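You operate a simulated robot arm through the tools that you are given. There is no shell and no other tool. Be economical: measure what you need, move in short steps, check, and stop when the job is done.

You run a simulated robot arm. Do the job below in one go: nothing can be reset, and whatever is moved stays where it is left.

## Task
Take the yellow wedge and leave it on the white bar dial card.

The check looks at the end state, three seconds after you hand in, the way a careful person would. Anything else that was tipped, shoved, dropped, spilled or broken makes it a failure.

## Robot
A 7-joint arm with a two-finger parallel gripper, fixed in place. Base frame: the origin is at the foot of the arm, x ahead of it, y to its left, z up; the work surface is at about z = 0. Readings come in cm, degrees, newtons and seconds.
With the tool pointing down near the work surface it reaches from about 24 to 62 cm from the base axis. Its first joint turns from -66.0 to 66.0 degrees. Payload 2.6 kg.
The tool frame sits at the grasp point between the pads (the TCP): z along the fingers, y along the line on which they close. The tips reach 3 cm beyond it. Largest opening 9.4 cm; finger width 2.8, thickness 1; the body of the gripper, 5 by 9.6 cm, starts 5.5 cm behind the TCP.
Orientation is that of the tool frame in the base frame, as a unit quaternion [w, x, y, z]. With the fingers straight down and closing along the base's y, the tool's x points along the base's -x, its y along +y and its z along -z.

## Interface
- The arm moves only by the tool step_arm. Its argument "commands" is a list of rows, each a list of 2 entries, a list of its own where there are three numbers: the shift along the base's x, y, z in m, then the turn about the base's z in degrees. In form: [[[tx, ty, tz], twist], ...]. A call has 1 to 12 rows; each row shifts and turns the commanded pose from where the row before left it. "hand" is the gripper command, from -1 (shut) to 1 (fully open), values between in proportion, set as the call begins (left out, the last holds). Rows are played at 5 a second. More than 5 cm and 8.6 degrees between two rows, or a gripper value outside its range, and nothing of the call is played. A pose out of reach is approached as far as the arm can. The call stops where the force on the tool passes 40 N (or 10 N more than at its start, if that is more) or the arm is blocked; 0.2 s more then pass. Each finger travels about 7.2 cm/s and halts on what it meets, pressing with about 35 N; the grip force reading is that of the motor and also rises with nothing between the fingers. The clock runs only during rows and for 0.2 s after the last one: add rows that do not move to give the fingers time. The reply holds the time, the measured pose of the TCP, the force on the tool along the base axes, the opening and the grip force, in the units named above and with some noise.
- Cameras (640 x 400 px; columns grow to the right, rows downward): "scene" is fixed at [3.2, 43.99, 54.93]; the picture's right is [-0.76, -0.65, 0.00], its down [-0.42, 0.50, -0.76] and it looks along [0.49, -0.58, -0.65] (base axes); focal length 356 px, centre (320, 200). "wrist" rides on the gripper at [7.6, 1.4, -10.2] in the tool frame; the picture's right is [-0.18, 0.98, 0.00], its down [-0.75, -0.14, -0.64] and it looks along [-0.63, -0.12, 0.77] (tool axes); focal length 243 px, centre (320, 200). There is no depth. A picture from a camera that has moved, and an enlarged one, comes with that camera's place and axes in the base frame and with its lens. The place of the scene camera against the robot may be out by one fixed shift of up to 1.2 cm in any direction.
- grab_frame(camera): a new picture of that camera. No time passes.
- inspect(camera, box): a new picture of the part [left, top, right, bottom] of that camera's present view, enlarged. No time passes.
- job_done(): hands the job in; it is judged then, once.

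Go step by step. Nothing tells you positions but the pictures and the camera data: compare them with the known pose of the tool, close in by small moves and look again before you grip or let go. The budget is 90 turns and 46 pictures, counting those below and the enlarged ones. Unless the task says otherwise, let go and move clear before handing in, and close with one line.

The tools are called after "Emit:" as name(argument=value, ...) on one line, values as JSON. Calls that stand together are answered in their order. step_arm: Moves the arm, as the interface text tells. Its arguments: {"type":"object","properties":{"commands":{"type":"array","items":{"type":"array"}},"hand":{"type":"number"}},"required":["commands"]} The other tools are called the same way: grab_frame (camera) takes a picture; inspect (camera, box) takes an enlarged picture of a part of a camera's view; job_done () hands the job in.

At the start:

```text
t: 0.0
ee_pos: [40.31, 9.26, 25.04]
orientation: [0.0, -0.001, 1.0, 0.0]
ft_force: [-0.7, 0.4, 0.2]
grip_width: 9.4
gripper_force: 0.1
```

scene: 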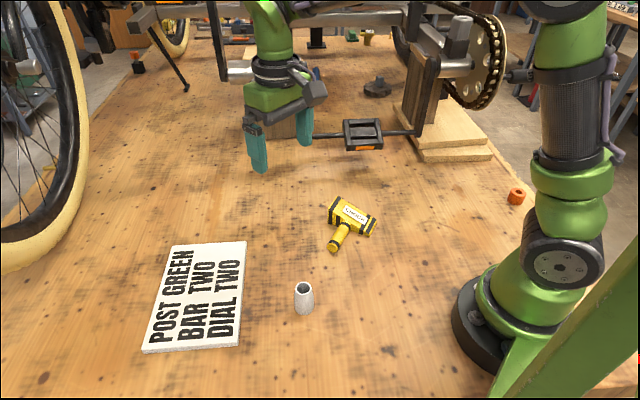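
wrist: 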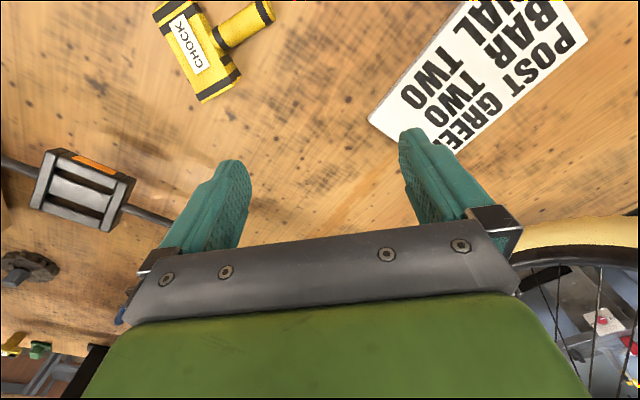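

The yellow item labelled CHOCK lies near (34, -3), with its handle towards +y. The white lettered card is at the left of the scene. I'll look closer at both and check there are no other candidates.

Emit:
inspect(camera="scene", box=[290, 170, 410, 270])

Emit:
inspect(camera="scene", box=[120, 200, 340, 370])

Emit:
inspect(camera="scene", box=[100, 0, 420, 180])

```text
4.00 times, centred on (350, 220) of scene
camera zoom: at [3.2, 43.99, 54.93], right [-0.76, -0.65, 0.0], down [-0.42, 0.5, -0.76], along [0.49, -0.58, -0.65], focal length 1426 px, centre (200, 120)
```

zoom: 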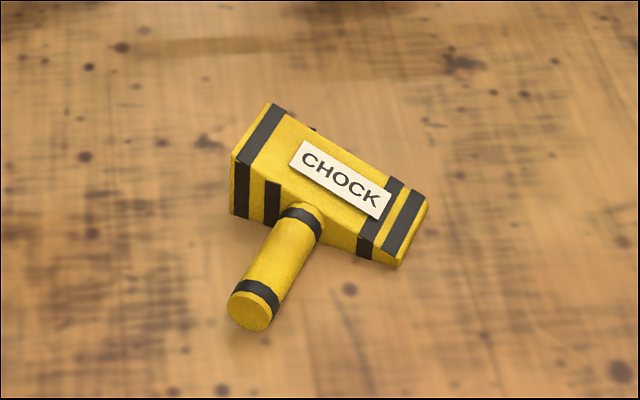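

```text
2.35 times, centred on (230, 285) of scene
camera zoom: at [3.2, 43.99, 54.93], right [-0.76, -0.65, 0.0], down [-0.42, 0.5, -0.76], along [0.49, -0.58, -0.65], focal length 839 px, centre (532, 0)
```

zoom: 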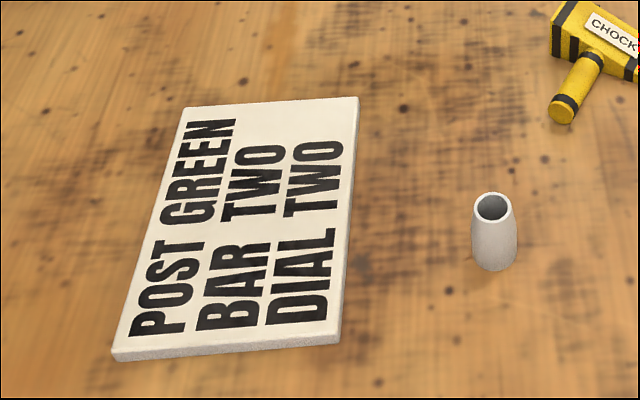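

```text
2.00 times, centred on (260, 90) of scene
camera zoom: at [3.2, 43.99, 54.93], right [-0.76, -0.65, 0.0], down [-0.42, 0.5, -0.76], along [0.49, -0.58, -0.65], focal length 713 px, centre (440, 420)
```

zoom: 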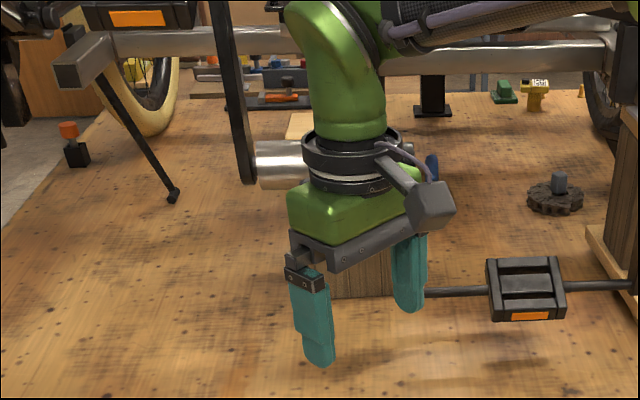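

The wedge block's head runs roughly along x, with a side handle pointing to +y. I'll move above it, lower a little and look again.

Emit:
step_arm(commands=[[[-0.018, -0.03, 0], 0], [[-0.018, -0.03, 0], 0], [[-0.018, -0.03, -0.02], 0], [[0, 0, -0.03], 0], [[0, 0, -0.02], 0]], hand=1)

Emit:
grab_frame(camera="wrist")

Emit:
grab_frame(camera="scene")

```text
t: 1.2
ee_pos: [35.02, 0.4, 18.14]
orientation: [0.0, -0.001, 1.0, 0.0]
ft_force: [0.3, -0.2, 0.1]
grip_width: 9.39
gripper_force: 0.1
```

```text
40 pictures are left
camera wrist: at [27.4, 1.68, 28.39], right [0.18, 0.98, 0.0], down [0.75, -0.14, 0.64], along [0.63, -0.12, -0.77], focal length 243 px, centre (320, 200)
```

wrist: 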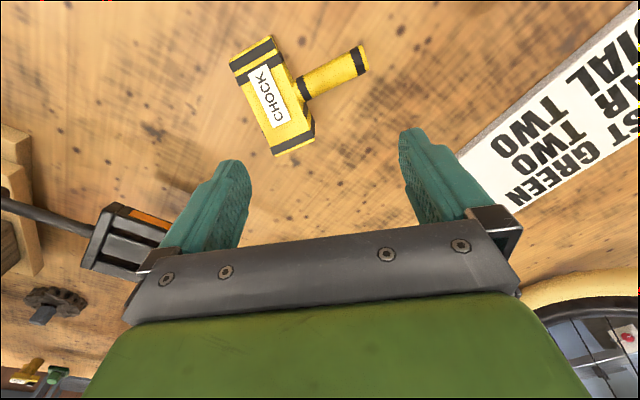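

```text
39 pictures are left
```

scene: 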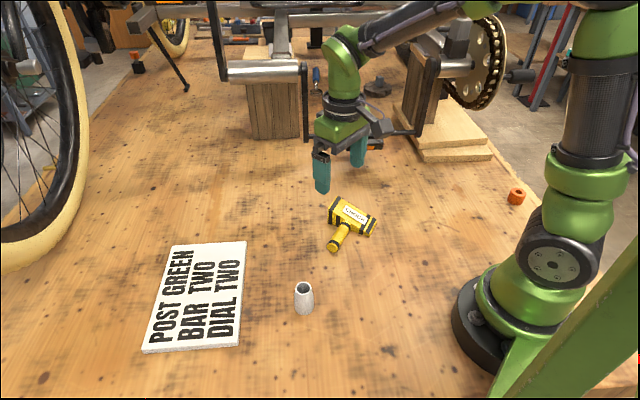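

The wedge is well in view now, so I'll enlarge it to measure the head and handle.

Emit:
inspect(camera="wrist", box=[210, 20, 390, 160])

```text
2.86 times, centred on (300, 90) of wrist
camera zoom: at [27.4, 1.68, 28.39], right [0.18, 0.98, 0.0], down [0.75, -0.14, 0.64], along [0.63, -0.12, -0.77], focal length 693 px, centre (377, 514)
```

zoom: 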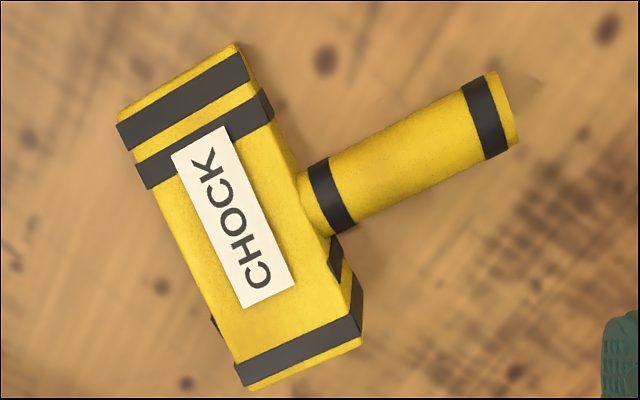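

The head is about 9 x 5.5 x 4 cm, and the handle is about 2.3 cm thick, running from (34.5, -2) to (32.6, 5). I plan to grip the handle right beside the head, closing along the head's direction. I'll twist about -75°, descend partway and look.

Emit:
step_arm(commands=[[[-0.001, 0, 0], -8.4], [[-0.001, 0, 0], -8.4], [[-0.001, 0, 0], -8.4], [[-0.002, 0, 0], -8.4], [[-0.002, 0, 0], -8.4], [[-0.002, 0, 0], -8.4], [[-0.001, 0, -0.02], -8.4], [[-0.001, 0, -0.02], -8.4], [[0, 0, -0.02], -8.2], [[0, 0, 0], 0]])

Emit:
grab_frame(camera="wrist")

Emit:
grab_frame(camera="scene")

```text
t: 3.4
ee_pos: [33.86, 0.21, 12.1]
orientation: [0.0, 0.612, 0.791, 0.0]
ft_force: [0.0, 0.2, -0.4]
grip_width: 9.38
gripper_force: 0.0
```

```text
37 pictures are left
camera wrist: at [33.36, 7.99, 22.35], right [1.0, 0.07, 0.0], down [0.05, -0.77, 0.64], along [0.04, -0.64, -0.77], focal length 243 px, centre (320, 200)
```

wrist: 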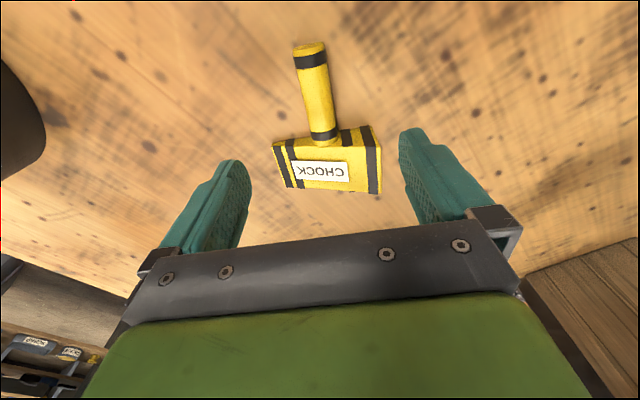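

```text
36 pictures are left
```

scene: 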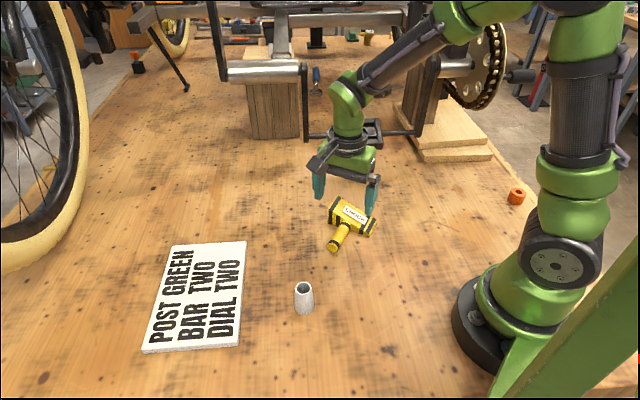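

The handle sits centred between the fingers, and the pads clear the head's face by about 0.5 cm. I'll go down to just above and check.

Emit:
step_arm(commands=[[[0, 0, -0.03], 0], [[0, 0, -0.025], 0], [[0, 0, 0], 0]])

Emit:
grab_frame(camera="wrist")

Emit:
inspect(camera="scene", box=[290, 150, 410, 270])

```text
t: 4.2
ee_pos: [33.83, 0.32, 6.58]
orientation: [0.0, 0.611, 0.791, 0.0]
ft_force: [0.7, -0.1, 0.8]
grip_width: 9.39
gripper_force: 0.1
```

```text
35 pictures are left
camera wrist: at [33.22, 8.01, 16.86], right [1.0, 0.07, 0.0], down [0.05, -0.76, 0.64], along [0.04, -0.64, -0.77], focal length 243 px, centre (320, 200)
```

wrist: 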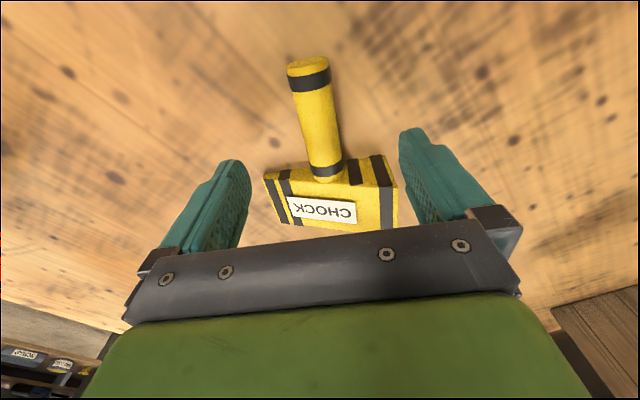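

```text
3.33 times, centred on (350, 210) of scene
camera zoom: at [3.2, 43.99, 54.93], right [-0.76, -0.65, 0.0], down [-0.42, 0.5, -0.76], along [0.49, -0.58, -0.65], focal length 1188 px, centre (220, 167)
```

zoom: 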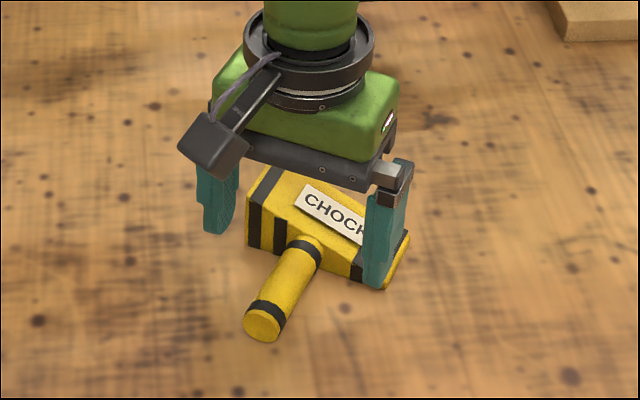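

Alignment holds, with the tips beside the head at its top height and clear of it. I'll descend to z≈3.5 and close.

Emit:
step_arm(commands=[[[0, 0, -0.016], 0], [[0, 0, -0.014], 0], [[0, 0, 0], 0]])

Emit:
step_arm(commands=[[[0, 0, 0], 0], [[0, 0, 0], 0], [[0, 0, 0], 0], [[0, 0, 0], 0], [[0, 0, 0], 0], [[0, 0, 0], 0]], hand=-1)

Emit:
grab_frame(camera="wrist")

```text
t: 5.0
ee_pos: [33.86, 0.4, 3.67]
orientation: [0.0, 0.611, 0.792, -0.001]
ft_force: [0.0, 0.9, -0.7]
grip_width: 9.39
gripper_force: 0.0
```

```text
t: 6.4
ee_pos: [33.78, 0.44, 3.64]
orientation: [0.0, 0.611, 0.792, 0.0]
ft_force: [-1.0, -0.1, 0.3]
grip_width: 2.26
gripper_force: 35.2
```

```text
33 pictures are left
camera wrist: at [33.25, 8.11, 13.96], right [1.0, 0.07, 0.0], down [0.05, -0.76, 0.64], along [0.05, -0.64, -0.77], focal length 243 px, centre (320, 200)
```

wrist: 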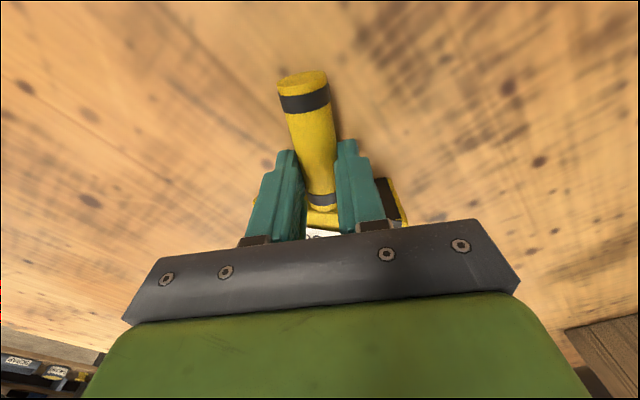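

The handle is held at 2.26 cm. I'll lift gently and check that it stays level.

Emit:
step_arm(commands=[[[0, 0, 0.01], 0], [[0, 0, 0.02], 0], [[0, 0, 0.03], 0], [[0, 0, 0.03], 0], [[0, 0, 0], 0]])

Emit:
grab_frame(camera="scene")

Emit:
grab_frame(camera="wrist")

```text
t: 7.6
ee_pos: [33.92, 0.41, 12.59]
orientation: [0.0, 0.611, 0.792, 0.0]
ft_force: [0.6, 0.3, -0.8]
grip_width: 2.28
gripper_force: 34.6
```

```text
32 pictures are left
```

scene: 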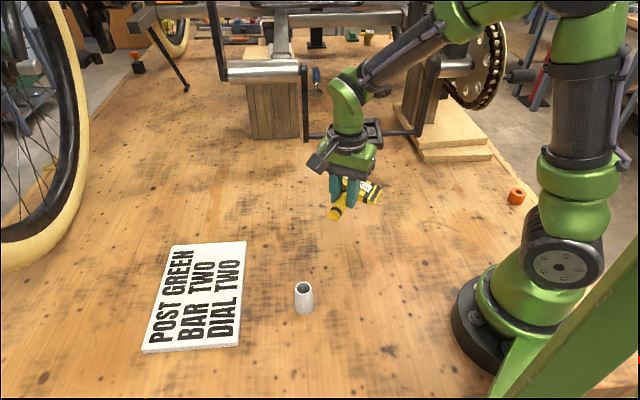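

```text
31 pictures are left
camera wrist: at [33.32, 8.04, 22.84], right [1.0, 0.07, 0.0], down [0.05, -0.76, 0.64], along [0.05, -0.64, -0.77], focal length 243 px, centre (320, 200)
```

wrist: 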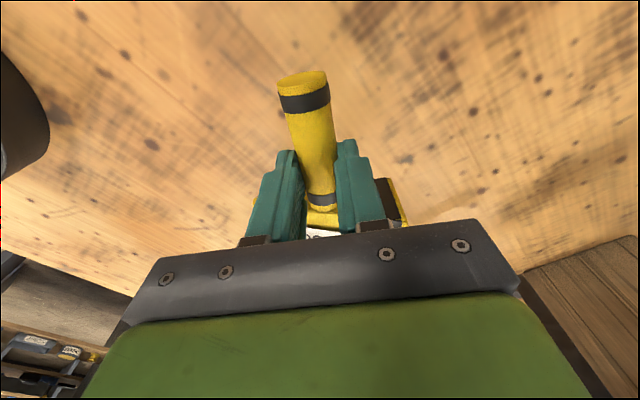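

The wedge is held firmly and level. The card centre should be near (44, 28), so I'll carry it there at a safe height, twisting +32° to line the handle up with the card's long side.

Emit:
step_arm(commands=[[[0, 0, 0.03], 0], [[0.0116, 0.0362, 0], 4], [[0.0116, 0.0362, 0], 4], [[0.0116, 0.0362, 0], 4], [[0.0116, 0.0362, 0], 4], [[0.0116, 0.0362, 0], 4], [[0.0116, 0.0362, 0], 4], [[0.0116, 0.0362, 0], 4], [[0.0116, 0.0362, 0], 4], [[0, 0, 0], 0], [[0, 0, 0], 0]])

Emit:
grab_frame(camera="scene")

Emit:
grab_frame(camera="wrist")

```text
t: 10.0
ee_pos: [43.48, 29.17, 15.52]
orientation: [0.0, 0.369, 0.929, 0.0]
ft_force: [-0.7, 0.4, -1.4]
grip_width: 2.29
gripper_force: 34.8
```

```text
30 pictures are left
```

scene: 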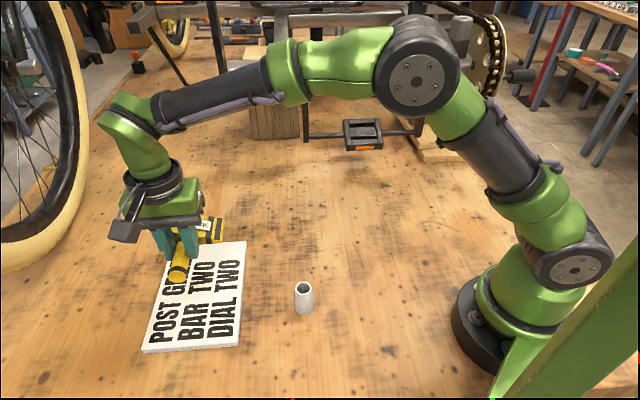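

```text
29 pictures are left
camera wrist: at [38.79, 35.45, 25.9], right [0.81, 0.59, 0.0], down [0.45, -0.62, 0.64], along [0.38, -0.52, -0.77], focal length 243 px, centre (320, 200)
```

wrist: 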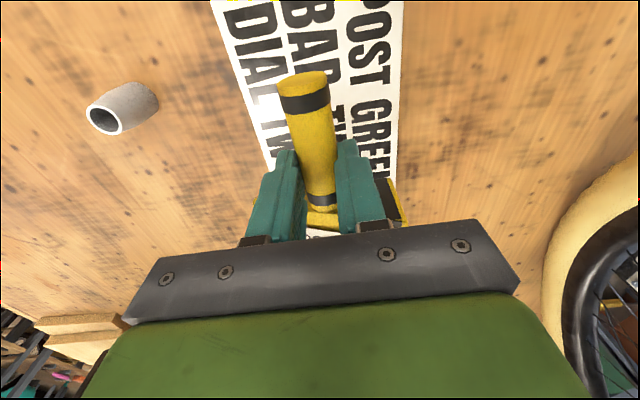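

Wrist and scene views agree on the card, with its centre at about (44.4, 28.4). I'll shift +1.2 cm in y to centre the piece, then descend partway.

Emit:
step_arm(commands=[[[0, 0.012, 0], 0], [[0, 0, -0.03], 0], [[0, 0, -0.03], 0], [[0, 0, -0.03], 0], [[0, 0, 0], 0]])

Emit:
inspect(camera="scene", box=[100, 180, 320, 360])

Emit:
grab_frame(camera="wrist")

```text
t: 11.2
ee_pos: [43.21, 30.5, 6.32]
orientation: [0.0, 0.37, 0.929, 0.0]
ft_force: [-0.4, 0.1, -0.9]
grip_width: 2.27
gripper_force: 34.9
```

```text
2.22 times, centred on (210, 270) of scene
camera zoom: at [3.2, 44.0, 54.93], right [-0.76, -0.65, 0.0], down [-0.42, 0.5, -0.76], along [0.49, -0.58, -0.65], focal length 792 px, centre (564, 44)
```

zoom: 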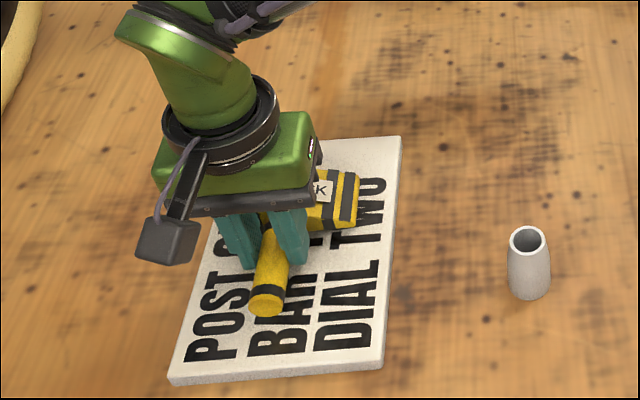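

```text
27 pictures are left
camera wrist: at [38.78, 36.68, 16.62], right [0.81, 0.59, 0.0], down [0.45, -0.62, 0.64], along [0.38, -0.52, -0.77], focal length 243 px, centre (320, 200)
```

wrist: 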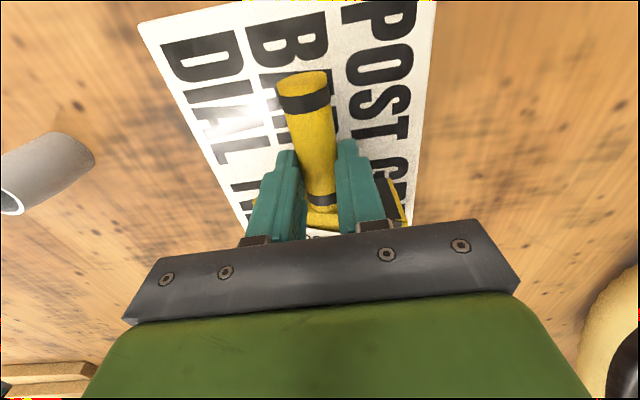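

It sits well over the card. I'll nudge it 1.2 cm along the card's long axis to be more central, then creep down.

Emit:
step_arm(commands=[[[-0.008, 0.008, 0], 0], [[0, 0, -0.006], 0], [[0, 0, -0.004], 0], [[0, 0, 0], 0], [[0, 0, 0], 0]])

Emit:
step_arm(commands=[[[0, 0, -0.003], 0], [[0, 0, 0], 0]])

Emit:
step_arm(commands=[[[0, 0, -0.002], 0], [[0, 0, 0], 0]])

Emit:
inspect(camera="scene", box=[130, 200, 270, 360])

```text
t: 12.4
ee_pos: [42.46, 31.28, 5.6]
orientation: [0.0, 0.37, 0.929, 0.0]
ft_force: [-0.4, -0.1, -0.2]
grip_width: 2.29
gripper_force: 35.0
```

```text
t: 13.0
ee_pos: [42.36, 31.25, 5.13]
orientation: [0.0, 0.37, 0.929, 0.0]
ft_force: [-0.1, 0.4, 0.7]
grip_width: 2.28
gripper_force: 34.6
```

```text
t: 13.6
ee_pos: [42.3, 31.24, 5.17]
orientation: [0.001, 0.37, 0.929, 0.003]
ft_force: [-5.3, -1.8, 16.5]
grip_width: 2.28
gripper_force: 35.4
```

```text
2.50 times, centred on (200, 280) of scene
camera zoom: at [3.19, 43.99, 54.94], right [-0.76, -0.65, 0.0], down [-0.42, 0.5, -0.76], along [0.49, -0.58, -0.65], focal length 891 px, centre (620, 0)
```

zoom: 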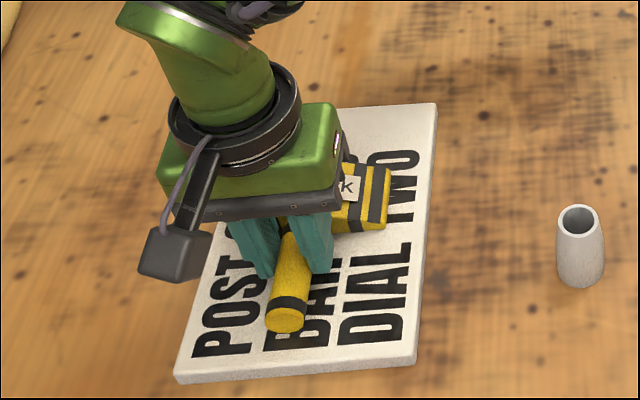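

It made contact with 16.5 N of upward force, so the wedge rests on the card. I'll ease up slightly, then open.

Emit:
step_arm(commands=[[[0, 0, 0.0015], 0], [[0, 0, 0], 0]])

Emit:
step_arm(commands=[[[0, 0, 0], 0], [[0, 0, 0], 0], [[0, 0, 0], 0], [[0, 0, 0], 0]], hand=0.3)

Emit:
step_arm(commands=[[[0, 0, 0.02], 0], [[0, 0, 0.04], 0], [[0, 0, 0.04], 0], [[0, 0, 0.04], 0], [[-0.02, -0.03, 0], 0], [[-0.02, -0.04, 0], 0], [[-0.02, -0.04, 0], 0], [[0, -0.04, 0], 0], [[0, 0, 0], 0]])

Emit:
grab_frame(camera="scene")

Emit:
inspect(camera="scene", box=[120, 200, 340, 370])

```text
t: 14.2
ee_pos: [42.39, 31.18, 5.24]
orientation: [0.0, 0.369, 0.93, 0.0]
ft_force: [2.6, 1.3, 4.8]
grip_width: 2.26
gripper_force: 35.0
```

```text
t: 15.2
ee_pos: [42.38, 31.3, 5.3]
orientation: [0.0, 0.37, 0.929, 0.0]
ft_force: [-0.7, -1.0, -0.6]
grip_width: 6.11
gripper_force: 0.1
```

```text
t: 17.2
ee_pos: [36.26, 16.23, 19.37]
orientation: [0.0, 0.369, 0.929, 0.001]
ft_force: [0.6, 0.0, -0.9]
grip_width: 6.11
gripper_force: 0.1
```

```text
25 pictures are left
```

scene: 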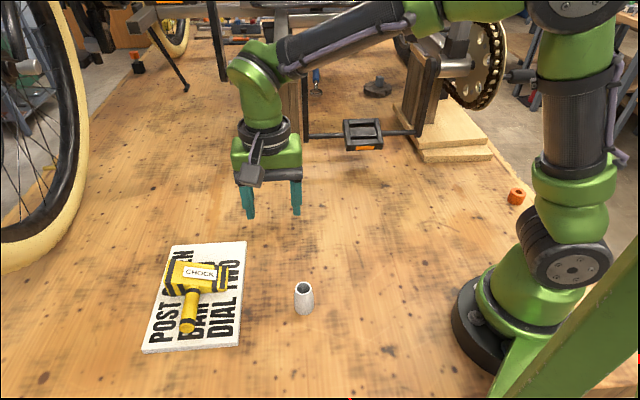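

```text
2.35 times, centred on (230, 285) of scene
camera zoom: at [3.2, 43.99, 54.93], right [-0.76, -0.65, 0.0], down [-0.42, 0.5, -0.76], along [0.49, -0.58, -0.65], focal length 839 px, centre (532, 0)
```

zoom: 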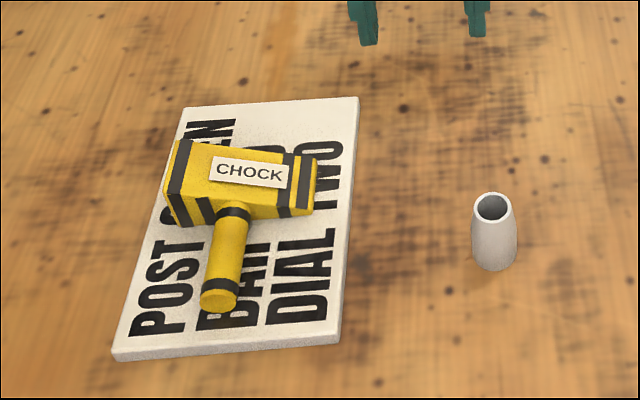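

The wedge is on the card and nothing else has moved. Its tall end looks close to the left edge, so I'll check that margin closely.

Emit:
inspect(camera="scene", box=[140, 235, 260, 345])

Emit:
grab_frame(camera="wrist")

```text
3.64 times, centred on (200, 290) of scene
camera zoom: at [3.2, 43.99, 54.93], right [-0.76, -0.65, 0.0], down [-0.42, 0.5, -0.76], along [0.49, -0.58, -0.65], focal length 1296 px, centre (756, -127)
```

zoom: 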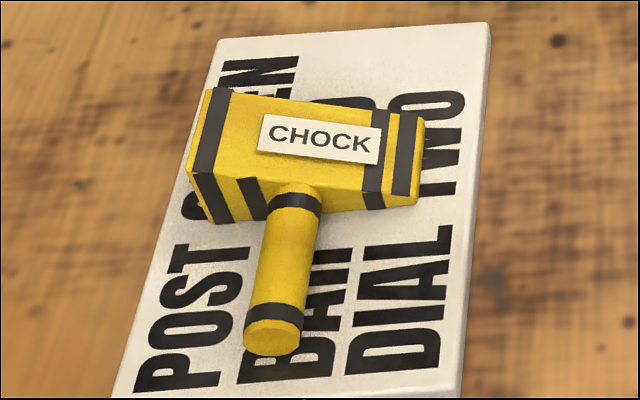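

```text
22 pictures are left
camera wrist: at [31.65, 22.37, 29.72], right [0.81, 0.59, 0.0], down [0.45, -0.62, 0.64], along [0.38, -0.52, -0.77], focal length 243 px, centre (320, 200)
```

wrist: 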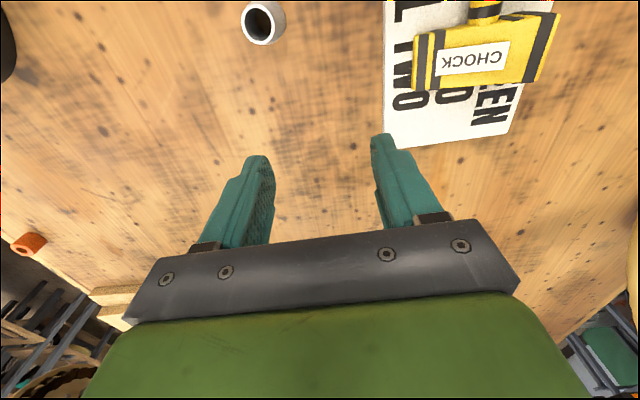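

The footprint is on the card, but the tall end has only about 0.5 cm of margin. I'll retrace, regrip and move it about 1.7 cm towards the middle.

Emit:
step_arm(commands=[[[0, 0.04, 0], 0], [[0.02, 0.04, 0], 0], [[0.02, 0.04, 0], 0], [[0.02, 0.03, 0], 0], [[0, 0, 0], 0], [[0, 0, -0.04], 0], [[0, 0, -0.04], 0], [[0, 0, 0], 0], [[0, 0, -0.03], 0], [[0, 0, -0.02], 0], [[0, 0, -0.01], 0], [[0, 0, 0], 0]])

Emit:
step_arm(commands=[[[0, 0, 0], 0], [[0, 0, 0], 0], [[0, 0, 0], 0], [[0, 0, 0], 0], [[0, 0, 0], 0]], hand=-1)

Emit:
grab_frame(camera="wrist")

```text
t: 19.8
ee_pos: [42.21, 31.39, 5.23]
orientation: [0.0, 0.369, 0.929, 0.001]
ft_force: [-0.1, -0.1, -0.9]
grip_width: 6.11
gripper_force: 0.1
```

```text
t: 21.0
ee_pos: [42.35, 31.31, 5.25]
orientation: [-0.001, 0.37, 0.929, 0.0]
ft_force: [0.1, 0.2, -0.8]
grip_width: 2.29
gripper_force: 35.3
```

```text
21 pictures are left
camera wrist: at [37.72, 37.53, 15.64], right [0.81, 0.59, 0.0], down [0.45, -0.62, 0.64], along [0.38, -0.52, -0.77], focal length 243 px, centre (320, 200)
```

wrist: 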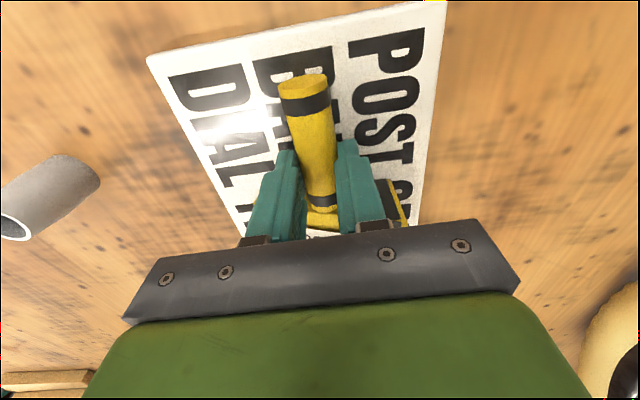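

The handle is gripped again. I'll lift 1.5 cm, shift (-1.2, -1.2) cm and lower again.

Emit:
step_arm(commands=[[[0, 0, 0.015], 0], [[0, 0, 0], 0], [[-0.006, -0.006, 0], 0], [[-0.006, -0.006, 0], 0], [[0, 0, 0], 0], [[0, 0, -0.01], 0], [[0, 0, -0.003], 0], [[0, 0, 0], 0]])

Emit:
step_arm(commands=[[[0, 0, -0.002], 0], [[0, 0, 0], 0]])

```text
t: 22.8
ee_pos: [41.19, 30.08, 5.38]
orientation: [0.0, 0.37, 0.929, 0.001]
ft_force: [0.1, -0.8, -0.6]
grip_width: 2.29
gripper_force: 35.2
```

```text
t: 23.4
ee_pos: [41.25, 30.1, 5.26]
orientation: [0.0, 0.369, 0.929, 0.0]
ft_force: [-2.9, -1.3, 9.2]
grip_width: 2.31
gripper_force: 34.7
```

It is resting on the card again with 9 N of contact. I'll open and retreat straight up, then away.

Emit:
step_arm(commands=[[[0, 0, 0], 0], [[0, 0, 0], 0], [[0, 0, 0], 0], [[0, 0, 0], 0]], hand=0.3)

Emit:
step_arm(commands=[[[0, 0, 0.02], 0], [[0, 0, 0.04], 0], [[0, 0, 0.04], 0], [[0, 0, 0.04], 0], [[-0.01, -0.03, 0], 0], [[-0.02, -0.04, 0], 0], [[-0.02, -0.04, 0], 0], [[0, -0.04, 0], 0], [[0, 0, 0], 0]])

Emit:
grab_frame(camera="scene")

Emit:
inspect(camera="scene", box=[120, 220, 280, 360])

```text
t: 24.4
ee_pos: [41.13, 30.02, 5.1]
orientation: [0.0, 0.37, 0.929, 0.0]
ft_force: [0.2, 0.0, 0.1]
grip_width: 6.11
gripper_force: 0.0
```

```text
t: 26.4
ee_pos: [36.13, 14.8, 19.15]
orientation: [0.0, 0.369, 0.929, 0.0]
ft_force: [-0.2, -0.4, -0.4]
grip_width: 6.11
gripper_force: 0.1
```

```text
20 pictures are left
```

scene: 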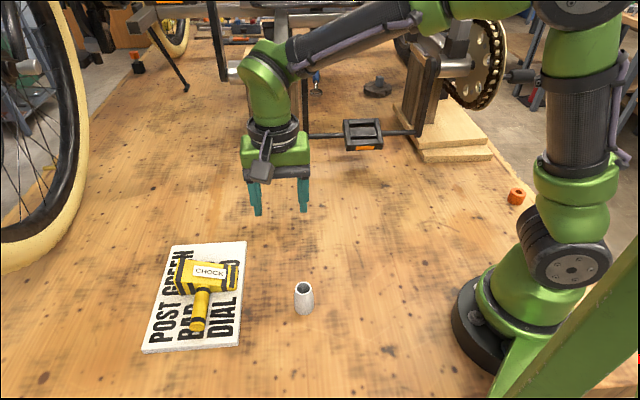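

```text
2.86 times, centred on (200, 290) of scene
camera zoom: at [3.2, 43.99, 54.93], right [-0.76, -0.65, 0.0], down [-0.42, 0.5, -0.76], along [0.49, -0.58, -0.65], focal length 1018 px, centre (663, -57)
```

zoom: 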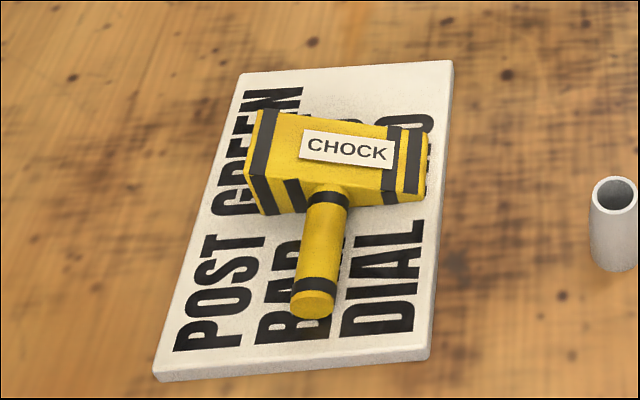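

The wedge now rests well inside the card on all sides, the gripper is clear, and everything else is where it was. I'm handing in.

Emit:
job_done()

```text
The job is handed in.
```

The yellow wedge is resting on the white bar dial card with margin on every side. The gripper is clear, nothing else looks moved, and the job is handed in.
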